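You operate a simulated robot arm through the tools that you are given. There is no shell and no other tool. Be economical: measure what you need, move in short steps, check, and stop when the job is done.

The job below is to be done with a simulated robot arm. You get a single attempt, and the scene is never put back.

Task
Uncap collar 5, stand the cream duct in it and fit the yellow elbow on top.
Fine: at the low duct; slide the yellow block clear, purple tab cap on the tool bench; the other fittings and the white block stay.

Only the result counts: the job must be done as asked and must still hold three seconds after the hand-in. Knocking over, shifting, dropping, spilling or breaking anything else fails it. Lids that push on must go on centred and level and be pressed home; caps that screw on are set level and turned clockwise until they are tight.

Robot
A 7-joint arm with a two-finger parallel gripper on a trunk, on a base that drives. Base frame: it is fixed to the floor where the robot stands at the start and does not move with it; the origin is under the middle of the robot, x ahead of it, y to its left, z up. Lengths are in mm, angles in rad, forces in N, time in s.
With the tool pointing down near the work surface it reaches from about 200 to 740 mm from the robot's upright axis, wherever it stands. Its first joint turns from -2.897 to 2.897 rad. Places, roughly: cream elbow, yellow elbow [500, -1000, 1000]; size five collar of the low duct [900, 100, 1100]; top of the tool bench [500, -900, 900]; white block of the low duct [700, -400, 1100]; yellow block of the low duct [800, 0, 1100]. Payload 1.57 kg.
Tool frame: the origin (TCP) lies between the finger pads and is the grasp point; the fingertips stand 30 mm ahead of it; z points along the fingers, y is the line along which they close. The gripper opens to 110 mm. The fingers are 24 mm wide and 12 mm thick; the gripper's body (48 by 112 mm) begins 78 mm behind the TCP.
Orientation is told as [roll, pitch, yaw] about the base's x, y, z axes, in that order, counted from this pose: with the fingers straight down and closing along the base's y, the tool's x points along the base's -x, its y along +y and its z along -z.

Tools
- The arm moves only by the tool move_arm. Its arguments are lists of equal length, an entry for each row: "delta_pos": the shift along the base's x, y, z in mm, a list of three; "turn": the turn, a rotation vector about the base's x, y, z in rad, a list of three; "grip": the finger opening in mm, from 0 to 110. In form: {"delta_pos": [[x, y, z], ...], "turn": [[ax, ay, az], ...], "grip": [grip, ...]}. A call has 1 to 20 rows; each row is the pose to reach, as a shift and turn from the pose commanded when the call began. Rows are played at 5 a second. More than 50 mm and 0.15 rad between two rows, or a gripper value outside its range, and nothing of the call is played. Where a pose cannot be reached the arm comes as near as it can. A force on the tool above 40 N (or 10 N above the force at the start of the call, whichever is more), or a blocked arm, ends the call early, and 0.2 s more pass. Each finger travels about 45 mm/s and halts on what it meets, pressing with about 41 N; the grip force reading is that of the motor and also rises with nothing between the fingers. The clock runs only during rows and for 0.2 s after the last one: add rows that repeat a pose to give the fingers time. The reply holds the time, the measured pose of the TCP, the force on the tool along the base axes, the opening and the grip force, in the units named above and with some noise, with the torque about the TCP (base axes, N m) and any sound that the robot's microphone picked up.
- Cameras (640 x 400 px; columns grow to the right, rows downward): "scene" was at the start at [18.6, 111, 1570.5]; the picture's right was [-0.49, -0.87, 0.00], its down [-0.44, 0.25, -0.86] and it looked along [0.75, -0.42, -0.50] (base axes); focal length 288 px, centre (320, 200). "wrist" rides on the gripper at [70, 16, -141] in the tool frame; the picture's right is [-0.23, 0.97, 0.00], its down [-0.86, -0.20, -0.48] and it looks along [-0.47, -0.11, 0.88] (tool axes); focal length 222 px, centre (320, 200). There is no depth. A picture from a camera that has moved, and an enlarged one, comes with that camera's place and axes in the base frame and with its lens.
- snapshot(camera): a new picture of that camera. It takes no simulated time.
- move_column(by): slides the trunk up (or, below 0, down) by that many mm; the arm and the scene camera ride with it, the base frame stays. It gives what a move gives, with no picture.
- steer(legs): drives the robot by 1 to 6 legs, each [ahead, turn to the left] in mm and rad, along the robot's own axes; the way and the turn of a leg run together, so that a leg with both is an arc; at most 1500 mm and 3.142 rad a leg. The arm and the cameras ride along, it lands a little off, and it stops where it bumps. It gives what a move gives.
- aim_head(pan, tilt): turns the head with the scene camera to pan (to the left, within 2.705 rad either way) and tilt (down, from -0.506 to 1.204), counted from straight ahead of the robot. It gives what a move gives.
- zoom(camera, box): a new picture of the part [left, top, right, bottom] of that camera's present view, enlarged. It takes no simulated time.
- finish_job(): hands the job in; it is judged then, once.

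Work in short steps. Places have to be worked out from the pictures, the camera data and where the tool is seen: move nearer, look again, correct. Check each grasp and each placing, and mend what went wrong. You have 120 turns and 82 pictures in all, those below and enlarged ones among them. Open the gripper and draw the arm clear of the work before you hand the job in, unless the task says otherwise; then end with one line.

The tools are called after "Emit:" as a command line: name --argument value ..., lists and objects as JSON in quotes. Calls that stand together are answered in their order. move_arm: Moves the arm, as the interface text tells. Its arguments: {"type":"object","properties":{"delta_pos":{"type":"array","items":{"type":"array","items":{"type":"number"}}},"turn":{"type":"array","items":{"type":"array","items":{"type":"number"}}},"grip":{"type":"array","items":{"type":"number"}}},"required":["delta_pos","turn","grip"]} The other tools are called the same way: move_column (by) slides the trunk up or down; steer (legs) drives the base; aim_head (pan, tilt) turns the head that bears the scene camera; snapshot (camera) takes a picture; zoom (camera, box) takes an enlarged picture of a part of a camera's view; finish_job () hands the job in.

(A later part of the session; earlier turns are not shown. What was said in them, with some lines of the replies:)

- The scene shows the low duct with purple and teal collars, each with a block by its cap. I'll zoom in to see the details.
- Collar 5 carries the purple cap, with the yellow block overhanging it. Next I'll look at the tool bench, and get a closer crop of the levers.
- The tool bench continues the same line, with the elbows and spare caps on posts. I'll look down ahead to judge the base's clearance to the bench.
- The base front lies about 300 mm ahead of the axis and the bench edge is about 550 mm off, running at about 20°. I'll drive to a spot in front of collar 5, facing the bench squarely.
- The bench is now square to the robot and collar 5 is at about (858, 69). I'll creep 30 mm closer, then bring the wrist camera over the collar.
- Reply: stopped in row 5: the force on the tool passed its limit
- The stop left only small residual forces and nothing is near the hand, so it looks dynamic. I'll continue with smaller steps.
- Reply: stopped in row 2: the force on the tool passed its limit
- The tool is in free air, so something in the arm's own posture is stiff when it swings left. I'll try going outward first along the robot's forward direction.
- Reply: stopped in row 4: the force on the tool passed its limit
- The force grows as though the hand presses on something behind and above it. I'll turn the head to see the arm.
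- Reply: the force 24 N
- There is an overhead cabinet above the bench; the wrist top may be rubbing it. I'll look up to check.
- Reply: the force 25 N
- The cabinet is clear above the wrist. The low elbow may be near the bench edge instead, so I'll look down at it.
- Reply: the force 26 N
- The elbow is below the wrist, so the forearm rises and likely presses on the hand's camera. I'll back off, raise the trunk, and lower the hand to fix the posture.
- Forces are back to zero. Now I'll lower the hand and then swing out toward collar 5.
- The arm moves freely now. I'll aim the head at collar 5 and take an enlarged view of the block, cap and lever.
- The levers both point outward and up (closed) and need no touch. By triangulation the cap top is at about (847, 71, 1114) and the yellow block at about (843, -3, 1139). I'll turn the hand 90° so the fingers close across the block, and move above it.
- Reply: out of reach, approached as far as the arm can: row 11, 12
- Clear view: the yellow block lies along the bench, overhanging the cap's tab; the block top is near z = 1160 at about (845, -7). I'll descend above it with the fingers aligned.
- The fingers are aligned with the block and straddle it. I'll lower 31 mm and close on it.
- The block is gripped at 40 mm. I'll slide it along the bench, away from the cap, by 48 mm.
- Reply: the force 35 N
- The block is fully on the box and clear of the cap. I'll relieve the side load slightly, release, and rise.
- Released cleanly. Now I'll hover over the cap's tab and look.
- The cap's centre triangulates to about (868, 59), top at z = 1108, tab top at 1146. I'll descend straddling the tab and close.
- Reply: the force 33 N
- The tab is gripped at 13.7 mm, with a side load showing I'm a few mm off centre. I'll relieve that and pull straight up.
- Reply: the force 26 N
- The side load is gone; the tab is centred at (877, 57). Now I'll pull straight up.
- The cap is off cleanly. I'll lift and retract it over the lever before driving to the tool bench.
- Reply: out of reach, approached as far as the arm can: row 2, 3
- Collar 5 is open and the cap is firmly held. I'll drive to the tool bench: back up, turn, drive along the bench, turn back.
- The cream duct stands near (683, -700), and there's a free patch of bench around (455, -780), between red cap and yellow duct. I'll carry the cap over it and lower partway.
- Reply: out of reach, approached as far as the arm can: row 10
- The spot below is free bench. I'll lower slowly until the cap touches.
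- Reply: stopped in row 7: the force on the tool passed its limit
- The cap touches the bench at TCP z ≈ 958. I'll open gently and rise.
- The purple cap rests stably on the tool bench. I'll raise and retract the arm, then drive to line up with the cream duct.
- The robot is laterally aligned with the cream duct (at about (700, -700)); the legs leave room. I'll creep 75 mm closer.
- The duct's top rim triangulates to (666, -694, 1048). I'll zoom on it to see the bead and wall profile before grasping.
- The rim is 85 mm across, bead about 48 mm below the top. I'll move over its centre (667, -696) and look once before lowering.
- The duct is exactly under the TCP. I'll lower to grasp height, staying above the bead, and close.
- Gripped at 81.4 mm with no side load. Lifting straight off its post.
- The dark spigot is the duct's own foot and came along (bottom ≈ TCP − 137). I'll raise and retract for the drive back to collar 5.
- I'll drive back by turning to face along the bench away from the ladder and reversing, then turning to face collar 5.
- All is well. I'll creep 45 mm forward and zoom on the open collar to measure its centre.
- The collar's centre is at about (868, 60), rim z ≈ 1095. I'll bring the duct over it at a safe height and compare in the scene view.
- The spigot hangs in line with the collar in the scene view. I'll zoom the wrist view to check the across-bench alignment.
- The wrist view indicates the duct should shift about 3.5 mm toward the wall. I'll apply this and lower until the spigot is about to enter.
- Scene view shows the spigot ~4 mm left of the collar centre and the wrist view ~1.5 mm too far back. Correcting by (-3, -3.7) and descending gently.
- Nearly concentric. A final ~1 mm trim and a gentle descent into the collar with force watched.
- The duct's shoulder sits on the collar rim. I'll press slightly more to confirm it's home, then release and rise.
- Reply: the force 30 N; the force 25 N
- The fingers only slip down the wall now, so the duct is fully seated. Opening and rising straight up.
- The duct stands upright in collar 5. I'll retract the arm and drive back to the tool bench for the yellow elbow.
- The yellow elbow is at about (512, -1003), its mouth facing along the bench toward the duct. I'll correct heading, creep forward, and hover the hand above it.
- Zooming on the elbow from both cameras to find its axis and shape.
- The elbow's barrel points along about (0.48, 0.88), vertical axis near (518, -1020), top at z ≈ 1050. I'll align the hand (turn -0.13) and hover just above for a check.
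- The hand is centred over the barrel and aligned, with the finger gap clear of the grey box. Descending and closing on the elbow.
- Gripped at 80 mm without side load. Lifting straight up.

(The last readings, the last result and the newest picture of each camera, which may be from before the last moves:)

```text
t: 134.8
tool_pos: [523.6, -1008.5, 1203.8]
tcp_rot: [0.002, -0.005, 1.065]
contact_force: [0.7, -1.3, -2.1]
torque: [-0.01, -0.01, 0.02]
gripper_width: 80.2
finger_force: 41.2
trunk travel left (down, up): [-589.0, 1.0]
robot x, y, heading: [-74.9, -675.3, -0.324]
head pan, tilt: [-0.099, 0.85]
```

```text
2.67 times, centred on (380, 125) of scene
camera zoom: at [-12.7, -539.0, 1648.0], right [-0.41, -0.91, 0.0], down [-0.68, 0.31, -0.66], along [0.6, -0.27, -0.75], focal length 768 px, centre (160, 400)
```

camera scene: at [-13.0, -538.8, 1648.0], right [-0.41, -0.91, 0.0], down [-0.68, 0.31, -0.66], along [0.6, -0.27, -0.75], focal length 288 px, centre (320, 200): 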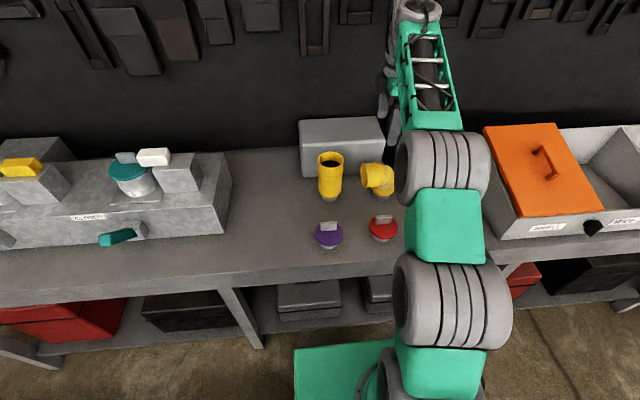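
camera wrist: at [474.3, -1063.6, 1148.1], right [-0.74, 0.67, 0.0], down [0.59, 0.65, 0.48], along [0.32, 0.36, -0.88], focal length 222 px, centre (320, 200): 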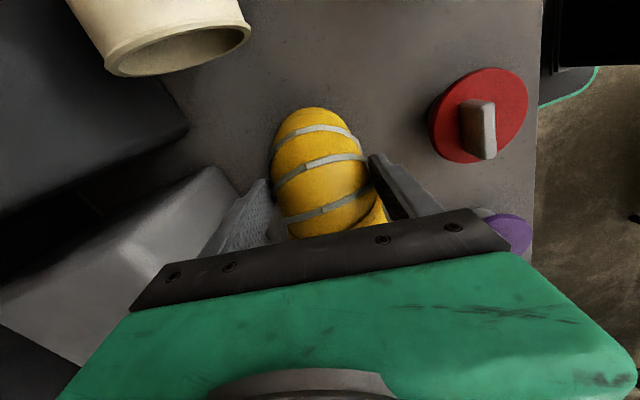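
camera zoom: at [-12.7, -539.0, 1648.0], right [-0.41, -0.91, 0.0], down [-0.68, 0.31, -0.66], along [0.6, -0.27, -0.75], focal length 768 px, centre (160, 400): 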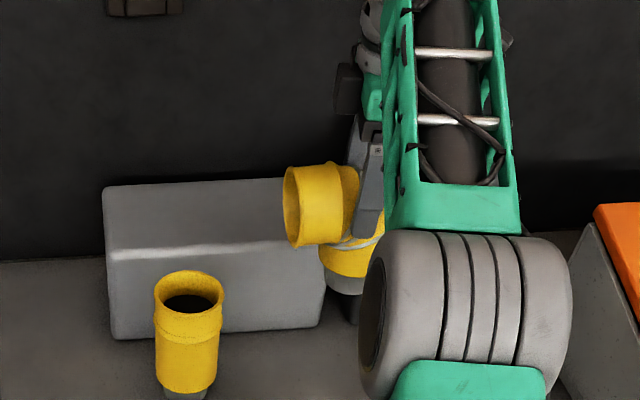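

The elbow hangs level, but at this grip height the arm would be at its reach limit over the duct top. I'll set it back on its spot, regrip 20 mm lower, and lift again.

Emit:
move_arm --delta_pos '[[0, 0, -30], [0, 0, -70], [0, 0, -110], [0, 0, -150], [0, 0, -180], [0, 0, -190], [0, 0, -194], [0, 0, -197], [0, 0, -197]]' --turn '[[0, 0, 0], [0, 0, 0], [0, 0, 0], [0, 0, 0], [0, 0, 0], [0, 0, 0], [0, 0, 0], [0, 0, 0], [0, 0, 0]]' --grip '[64, 64, 64, 64, 64, 64, 64, 64, 64]'

Emit:
move_arm --delta_pos '[[0, 0, 0], [0, 0, 0], [0, 0, -4], [0, 0, -9], [0, 0, -14], [0, 0, -19], [0, 0, -19], [0, 0, -19], [0, 0, -19], [0, 0, -19]]' --turn '[[0, 0, 0], [0, 0, 0], [0, 0, 0], [0, 0, 0], [0, 0, 0], [0, 0, 0], [0, 0, 0], [0, 0, 0], [0, 0, 0], [0, 0, 0]]' --grip '[86, 94, 94, 94, 94, 94, 86, 78, 70, 64]'

```text
t: 136.8
tool_pos: [522.2, -1010.7, 1008.8]
tcp_rot: [0.002, -0.006, 1.066]
contact_force: [0.2, 1.2, -1.5]
torque: [-0.04, 0.02, 0.02]
gripper_width: 79.9
finger_force: 41.2
trunk travel left (down, up): [-589.0, 1.0]
robot x, y, heading: [-73.9, -672.7, -0.33]
head pan, tilt: [-0.099, 0.85]
```

```text
t: 139.0
tool_pos: [521.1, -1011.8, 990.6]
tcp_rot: [0.0, -0.007, 1.066]
contact_force: [0.3, -0.2, -0.8]
torque: [-0.03, -0.03, 0.03]
gripper_width: 78.4
finger_force: 35.2
trunk travel left (down, up): [-589.0, 1.0]
robot x, y, heading: [-76.2, -670.8, -0.326]
head pan, tilt: [-0.099, 0.85]
```

Regripped at 78.4 mm, 19 mm lower. Lifting and retracting for the drive.

Emit:
move_arm --delta_pos '[[0, 0, 8], [0, 0, 25], [0, 0, 55], [0, 0, 90], [0, 0, 125], [0, 0, 160], [0, 0, 195], [-10, 10, 230], [-30, 34, 260], [-55, 62, 285], [-80, 92, 300], [-105, 120, 303], [-130, 150, 303], [-155, 178, 303], [-178, 205, 303], [-190, 220, 303], [-190, 220, 303]]' --turn '[[0, 0, 0], [0, 0, 0], [0, 0, 0], [0, 0, 0], [0, 0, 0], [0, 0, 0], [0, 0, 0], [0, 0, 0], [0, 0, 0], [0, 0, 0], [0, 0, 0], [0, 0, 0], [0, 0, 0], [0, 0, 0], [0, 0, 0], [0, 0, 0], [0, 0, 0]]' --grip '[64, 64, 64, 64, 64, 64, 64, 64, 64, 64, 64, 64, 64, 64, 64, 64, 64]'

Emit:
snapshot --camera "scene"

```text
t: 142.6
tool_pos: [333.9, -789.3, 1289.9]
tcp_rot: [0.003, -0.005, 1.065]
contact_force: [-0.1, -0.4, -1.9]
torque: [-0.01, 0.01, 0.0]
gripper_width: 78.2
finger_force: 41.0
trunk travel left (down, up): [-589.0, 1.0]
robot x, y, heading: [-77.0, -674.6, -0.324]
head pan, tilt: [-0.099, 0.85]
```

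```text
14 pictures are left
camera scene: at [-12.8, -538.9, 1648.0], right [-0.41, -0.91, 0.0], down [-0.68, 0.31, -0.66], along [0.6, -0.27, -0.75], focal length 288 px, centre (320, 200)
```

scene: 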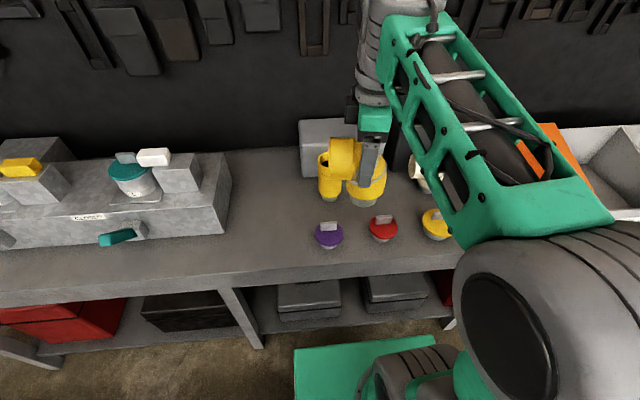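

The elbow is held securely. Driving back: reverse along the bench to stand squarely before collar 5.

Emit:
steer --legs '[[-55, 0], [0, -1.576], [-970, 0], [0, 1.576]]'

```text
t: 155.9
tool_pos: [617.4, 113.6, 1290.0]
tcp_rot: [0.002, -0.005, 1.024]
contact_force: [-0.3, -0.6, -2.1]
torque: [-0.04, 0.01, 0.01]
gripper_width: 77.9
finger_force: 40.7
trunk travel left (down, up): [-589.0, 1.0]
robot x, y, heading: [211.2, 244.6, -0.37]
head pan, tilt: [-0.099, 0.85]
```

The robot is at the right place laterally. I'll turn slightly and creep 50 mm, then check the clearance at the bench.

Emit:
steer --legs '[[0, 0.05], [50, 0]]'

Emit:
aim_head --pan -0.05 --tilt 0.85

Emit:
snapshot --camera "scene"

```text
t: 157.2
tool_pos: [671.7, 120.1, 1288.7]
tcp_rot: [0.003, -0.005, 1.076]
contact_force: [-0.7, 0.7, -1.1]
torque: [0.01, 0.06, -0.02]
gripper_width: 77.7
finger_force: 41.0
trunk travel left (down, up): [-589.0, 1.0]
robot x, y, heading: [258.2, 229.5, -0.324]
head pan, tilt: [-0.099, 0.85]
```

```text
t: 157.9
tool_pos: [670.3, 119.4, 1289.7]
tcp_rot: [0.0, -0.006, 1.073]
contact_force: [-1.2, -0.2, -1.7]
torque: [-0.04, -0.01, -0.02]
gripper_width: 77.8
finger_force: 41.3
trunk travel left (down, up): [-589.0, 1.0]
robot x, y, heading: [258.2, 235.0, -0.316]
head pan, tilt: [-0.051, 0.85]
```

```text
13 pictures are left
camera scene: at [323.7, 372.0, 1648.0], right [-0.36, -0.93, 0.0], down [-0.7, 0.27, -0.66], along [0.62, -0.24, -0.75], focal length 288 px, centre (320, 200)
```

scene: 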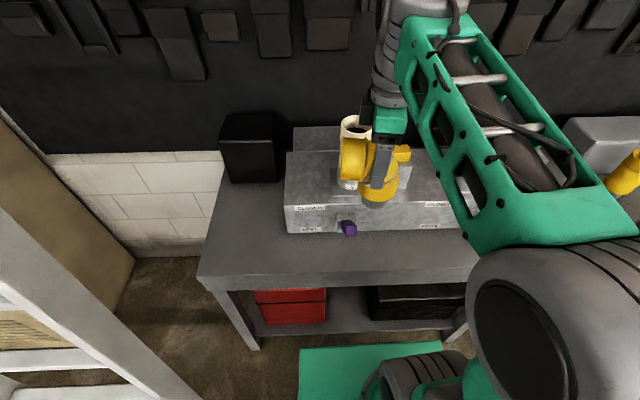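

Clearance to the legs is about 50–80 mm. I'll creep the last 28 mm, then measure the duct top.

Emit:
steer --legs '[[28, 0]]'

Emit:
zoom --camera "scene" --box '[290, 90, 430, 210]'

```text
t: 158.7
tool_pos: [698.6, 110.5, 1289.4]
tcp_rot: [0.005, -0.006, 1.072]
contact_force: [0.5, 0.5, -3.2]
torque: [0.0, 0.05, -0.01]
gripper_width: 77.8
finger_force: 40.9
trunk travel left (down, up): [-589.0, 1.0]
robot x, y, heading: [285.9, 221.7, -0.313]
head pan, tilt: [-0.051, 0.85]
```

```text
3.33 times, centred on (360, 150) of scene
camera zoom: at [352.1, 362.7, 1648.0], right [-0.36, -0.93, 0.0], down [-0.7, 0.27, -0.66], along [0.61, -0.24, -0.75], focal length 959 px, centre (187, 367)
```

zoom: 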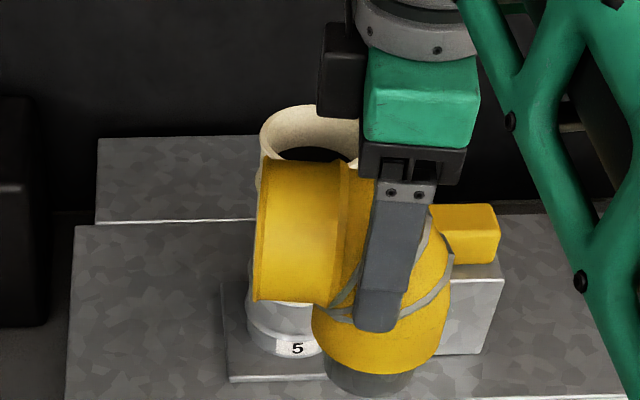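

Now I'll raise the elbow to clear the duct top, then carry it over the duct.

Emit:
move_arm --delta_pos '[[0, 0, 20], [0, 0, 45], [3, -1, 56], [25, -7, 56], [50, -14, 56], [75, -21, 56], [100, -28, 56], [125, -34, 56], [148, -41, 56], [164, -45, 56], [172, -47, 56], [172, -47, 56]]' --turn '[[0, 0, 0], [0, 0, 0], [0, 0, 0], [0, 0, 0], [0, 0, 0], [0, 0, 0], [0, 0, 0], [0, 0, 0], [0, 0, 0], [0, 0, 0], [0, 0, 0], [0, 0, 0]]' --grip '[64, 64, 64, 64, 64, 64, 64, 64, 64, 64, 64, 64]'

Emit:
zoom --camera "scene" --box '[280, 60, 420, 180]'

Emit:
zoom --camera "wrist" --box '[230, 70, 410, 230]'

```text
t: 161.3
tool_pos: [869.5, 64.4, 1345.7]
tcp_rot: [0.001, -0.006, 1.071]
contact_force: [0.5, 0.1, -1.9]
torque: [-0.04, 0.0, 0.03]
gripper_width: 77.8
finger_force: 41.2
trunk travel left (down, up): [-589.0, 1.0]
robot x, y, heading: [287.0, 227.3, -0.315]
head pan, tilt: [-0.051, 0.85]
```

```text
3.33 times, centred on (350, 120) of scene
camera zoom: at [350.7, 363.2, 1648.0], right [-0.36, -0.93, 0.0], down [-0.7, 0.27, -0.66], along [0.62, -0.24, -0.75], focal length 959 px, centre (220, 467)
```

zoom: 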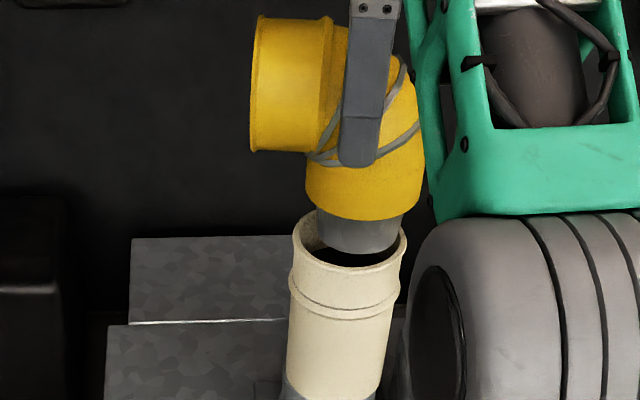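

```text
2.50 times, centred on (320, 150) of wrist
camera zoom: at [821.2, 9.6, 1487.1], right [-0.75, 0.67, 0.0], down [0.58, 0.65, 0.48], along [0.32, 0.36, -0.88], focal length 555 px, centre (320, 325)
```

zoom: 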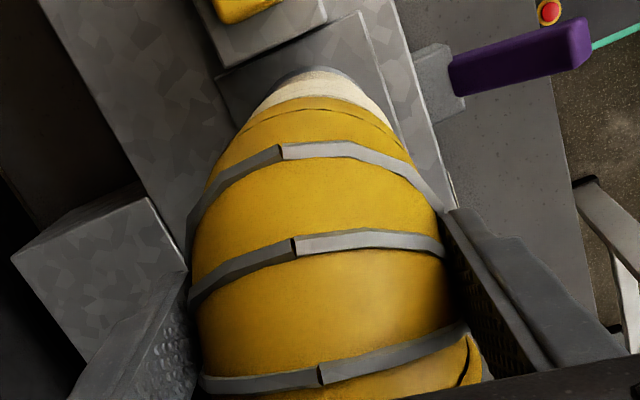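

The spigot is ~6 mm right of the duct's axis in the scene view and ~5 mm off in the wrist view; both solve to a shift of about (-0.7, 6.6). Applying it and lowering 6 mm.

Emit:
move_arm --delta_pos '[[-0.4, 3.5, 0], [-0.7, 6.6, 0], [-0.7, 6.6, -3], [-0.7, 6.6, -6], [-0.7, 6.6, -6]]' --turn '[[0, 0, 0], [0, 0, 0], [0, 0, 0], [0, 0, 0], [0, 0, 0]]' --grip '[64, 64, 64, 64, 64]'

Emit:
zoom --camera "scene" --box '[310, 90, 390, 160]'

Emit:
zoom --camera "wrist" --box '[270, 70, 370, 150]'

```text
t: 162.5
tool_pos: [868.3, 69.4, 1339.6]
tcp_rot: [0.002, -0.006, 1.072]
contact_force: [-0.4, 0.7, -2.4]
torque: [-0.02, -0.02, 0.01]
gripper_width: 77.8
finger_force: 41.0
trunk travel left (down, up): [-589.0, 1.0]
robot x, y, heading: [284.4, 225.8, -0.317]
head pan, tilt: [-0.051, 0.85]
```

```text
5.71 times, centred on (350, 125) of scene
camera zoom: at [350.8, 363.1, 1648.0], right [-0.36, -0.93, 0.0], down [-0.7, 0.27, -0.66], along [0.62, -0.24, -0.75], focal length 1645 px, centre (149, 629)
```

zoom: 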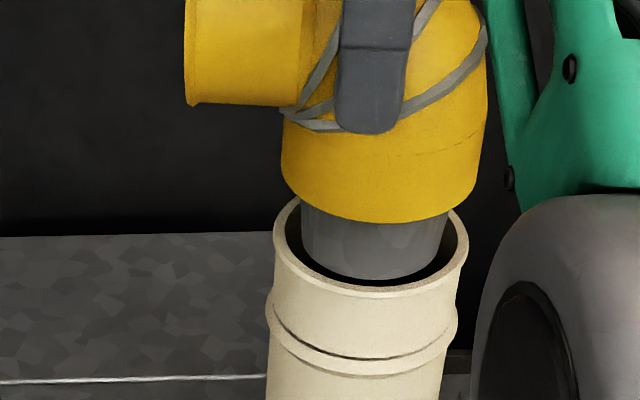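

```text
5.00 times, centred on (320, 110) of wrist
camera zoom: at [820.5, 15.8, 1481.5], right [-0.75, 0.67, 0.0], down [0.58, 0.65, 0.48], along [0.32, 0.36, -0.88], focal length 1111 px, centre (320, 650)
```

zoom: 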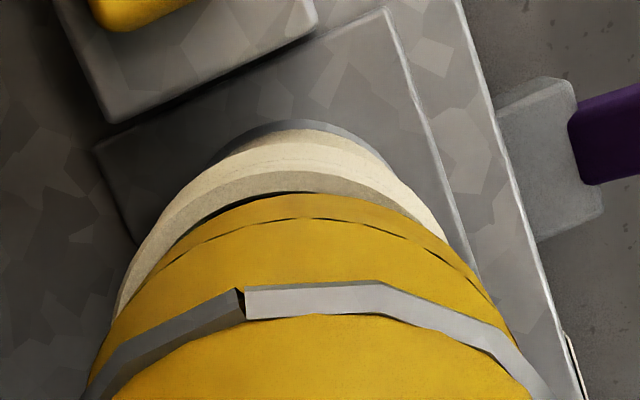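

Both views now show the spigot concentric with the duct to about 1 mm. Lowering gently into the socket.

Emit:
move_arm --delta_pos '[[0.6, -0.3, -3], [0.6, -0.3, -6], [0.6, -0.3, -9], [0.6, -0.3, -12], [0.6, -0.3, -15], [0.6, -0.3, -18], [0.6, -0.3, -21], [0.6, -0.3, -24], [0.6, -0.3, -27], [0.6, -0.3, -30], [0.6, -0.3, -33], [0.6, -0.3, -36]]' --turn '[[0, 0, 0], [0, 0, 0], [0, 0, 0], [0, 0, 0], [0, 0, 0], [0, 0, 0], [0, 0, 0], [0, 0, 0], [0, 0, 0], [0, 0, 0], [0, 0, 0], [0, 0, 0]]' --grip '[64, 64, 64, 64, 64, 64, 64, 64, 64, 64, 64, 64]'

Emit:
zoom --camera "scene" --box '[300, 80, 400, 180]'

```text
t: 165.1
tool_pos: [868.3, 71.0, 1305.5]
tcp_rot: [0.001, -0.004, 1.073]
contact_force: [2.0, 0.2, 4.8]
torque: [0.01, -0.27, 0.0]
gripper_width: 77.9
finger_force: 41.6
trunk travel left (down, up): [-589.0, 1.0]
robot x, y, heading: [288.1, 226.7, -0.322]
head pan, tilt: [-0.051, 0.85]
```

```text
4.00 times, centred on (350, 130) of scene
camera zoom: at [350.4, 363.3, 1648.1], right [-0.36, -0.93, 0.0], down [-0.7, 0.27, -0.66], along [0.62, -0.24, -0.75], focal length 1151 px, centre (200, 480)
```

zoom: 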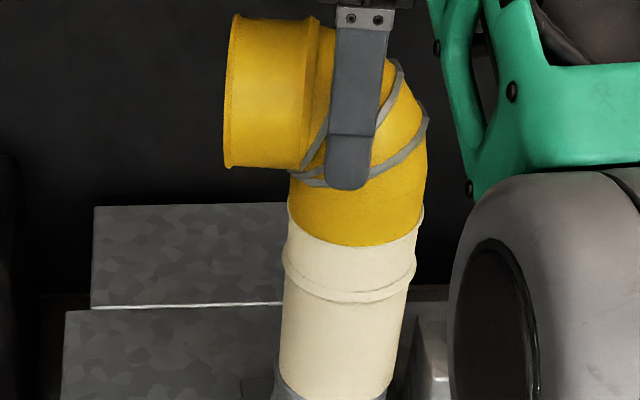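

The elbow slid in and just touches its seat. I'll press down further to ensure it is home.

Emit:
move_arm --delta_pos '[[0, 0, -1.5], [0, 0, -3], [0, 0, -4.5], [0, 0, -6], [0, 0, -6]]' --turn '[[0, 0, 0], [0, 0, 0], [0, 0, 0], [0, 0, 0], [0, 0, 0]]' --grip '[64, 64, 64, 64, 64]'

Emit:
zoom --camera "scene" --box '[300, 80, 400, 180]'

```text
t: 166.3
tool_pos: [867.7, 70.3, 1299.0]
tcp_rot: [0.0, -0.006, 1.072]
contact_force: [1.4, -0.8, 27.3]
torque: [0.18, -0.15, 0.03]
gripper_width: 77.5
finger_force: 41.1
trunk travel left (down, up): [-589.0, 1.0]
robot x, y, heading: [284.9, 224.0, -0.32]
head pan, tilt: [-0.051, 0.85]
```

```text
4.00 times, centred on (350, 130) of scene
camera zoom: at [348.3, 363.6, 1648.1], right [-0.36, -0.93, 0.0], down [-0.7, 0.27, -0.66], along [0.62, -0.24, -0.75], focal length 1151 px, centre (200, 480)
```

zoom: 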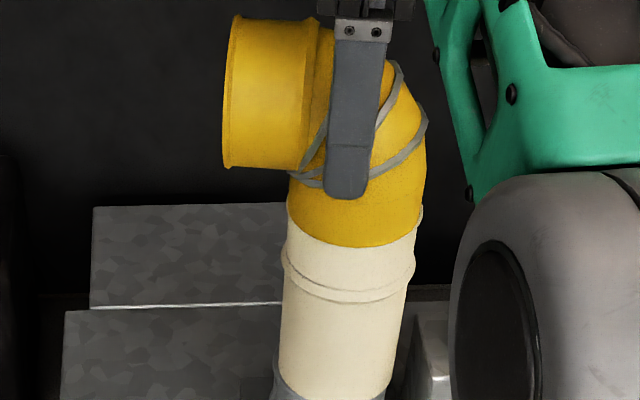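

Only the fingers slid; the elbow is seated. I'll relieve the press, open wide, rise a little, then back the fingers out along the barrel's sides away from the bend.

Emit:
move_arm --delta_pos '[[0, 0, 3], [0, 0, 6], [0, 0, 6], [0, 0, 6], [0, 0, 6], [0, 0, 18], [0, 0, 32], [0, 0, 40], [0, 0, 40]]' --turn '[[0, 0, 0], [0, 0, 0], [0, 0, 0], [0, 0, 0], [0, 0, 0], [0, 0, 0], [0, 0, 0], [0, 0, 0], [0, 0, 0]]' --grip '[64, 80, 92, 104, 106, 106, 106, 106, 106]'

Emit:
snapshot --camera "wrist"

```text
t: 168.3
tool_pos: [868.8, 71.1, 1337.5]
tcp_rot: [0.003, -0.005, 1.072]
contact_force: [0.9, -0.2, -0.9]
torque: [-0.01, -0.01, 0.03]
gripper_width: 106.3
finger_force: 0.1
trunk travel left (down, up): [-589.0, 1.0]
robot x, y, heading: [288.0, 224.1, -0.315]
head pan, tilt: [-0.051, 0.85]
```

```text
5 pictures are left
camera wrist: at [820.8, 16.4, 1478.7], right [-0.75, 0.67, 0.0], down [0.58, 0.65, 0.48], along [0.32, 0.36, -0.88], focal length 222 px, centre (320, 200)
```

wrist: 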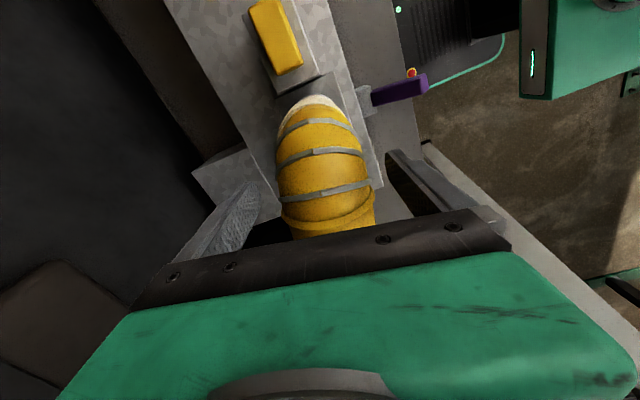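

The elbow stands free between the open fingers. Sliding the hand back along the barrel direction, then retreating toward the robot.

Emit:
move_arm --delta_pos '[[-8, -15, 0], [-20, -36, 2], [-32, -58, 4], [-44, -80, 5], [-56, -102, 5], [-66, -122, 5], [-80, -125, 5], [-110, -115, 5], [-140, -105, 5], [-170, -95, 5], [-200, -85, 5], [-230, -75, 5], [-240, -72, 5]]' --turn '[[0, 0, 0], [0, 0, 0], [0, 0, 0], [0, 0, 0], [0, 0, 0], [0, 0, 0], [0, 0, 0], [0, 0, 0], [0, 0, 0], [0, 0, 0], [0, 0, 0], [0, 0, 0], [0, 0, 0]]' --grip '[106, 106, 106, 106, 106, 106, 106, 106, 106, 106, 106, 106, 106]'

Emit:
snapshot --camera "scene"

```text
t: 171.1
tool_pos: [630.6, -3.0, 1341.1]
tcp_rot: [0.001, -0.005, 1.072]
contact_force: [0.7, -0.6, 0.4]
torque: [-0.01, -0.01, 0.01]
gripper_width: 106.0
finger_force: 0.0
trunk travel left (down, up): [-589.0, 1.0]
robot x, y, heading: [286.4, 221.7, -0.319]
head pan, tilt: [-0.051, 0.85]
```

```text
4 pictures are left
camera scene: at [350.3, 363.2, 1648.0], right [-0.36, -0.93, 0.0], down [-0.7, 0.27, -0.66], along [0.62, -0.24, -0.75], focal length 288 px, centre (320, 200)
```

scene: 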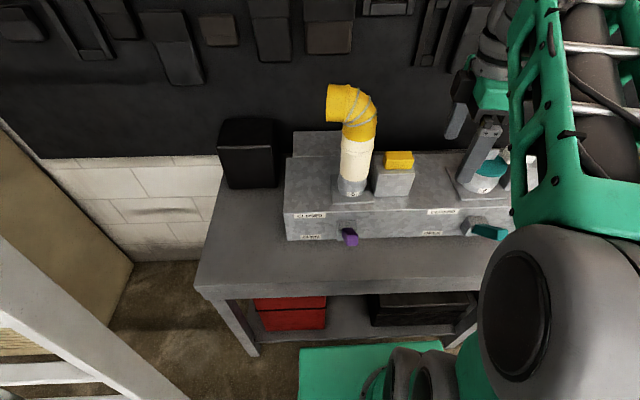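

The stack stands in collar 5 and the arm is clear. One last zoom to check that joints are seated and level.

Emit:
zoom --camera "scene" --box '[300, 70, 430, 210]'

```text
2.86 times, centred on (365, 140) of scene
camera zoom: at [350.3, 363.2, 1648.0], right [-0.36, -0.93, 0.0], down [-0.7, 0.27, -0.66], along [0.62, -0.24, -0.75], focal length 822 px, centre (191, 371)
```

zoom: 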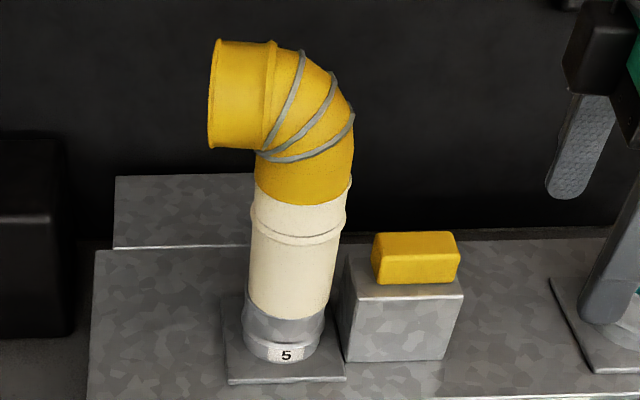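

Duct and elbow are both seated and straight, the yellow block is clear, and the hand is open and away. Handing in.

Emit:
finish_job

```text
The job is handed in.
```

Collar 5 is uncapped, with the cream duct seated in it and the yellow elbow pressed home on top. The yellow block has been slid clear and the purple tab cap is on the tool bench. I saw nothing else move, and the job is handed in.
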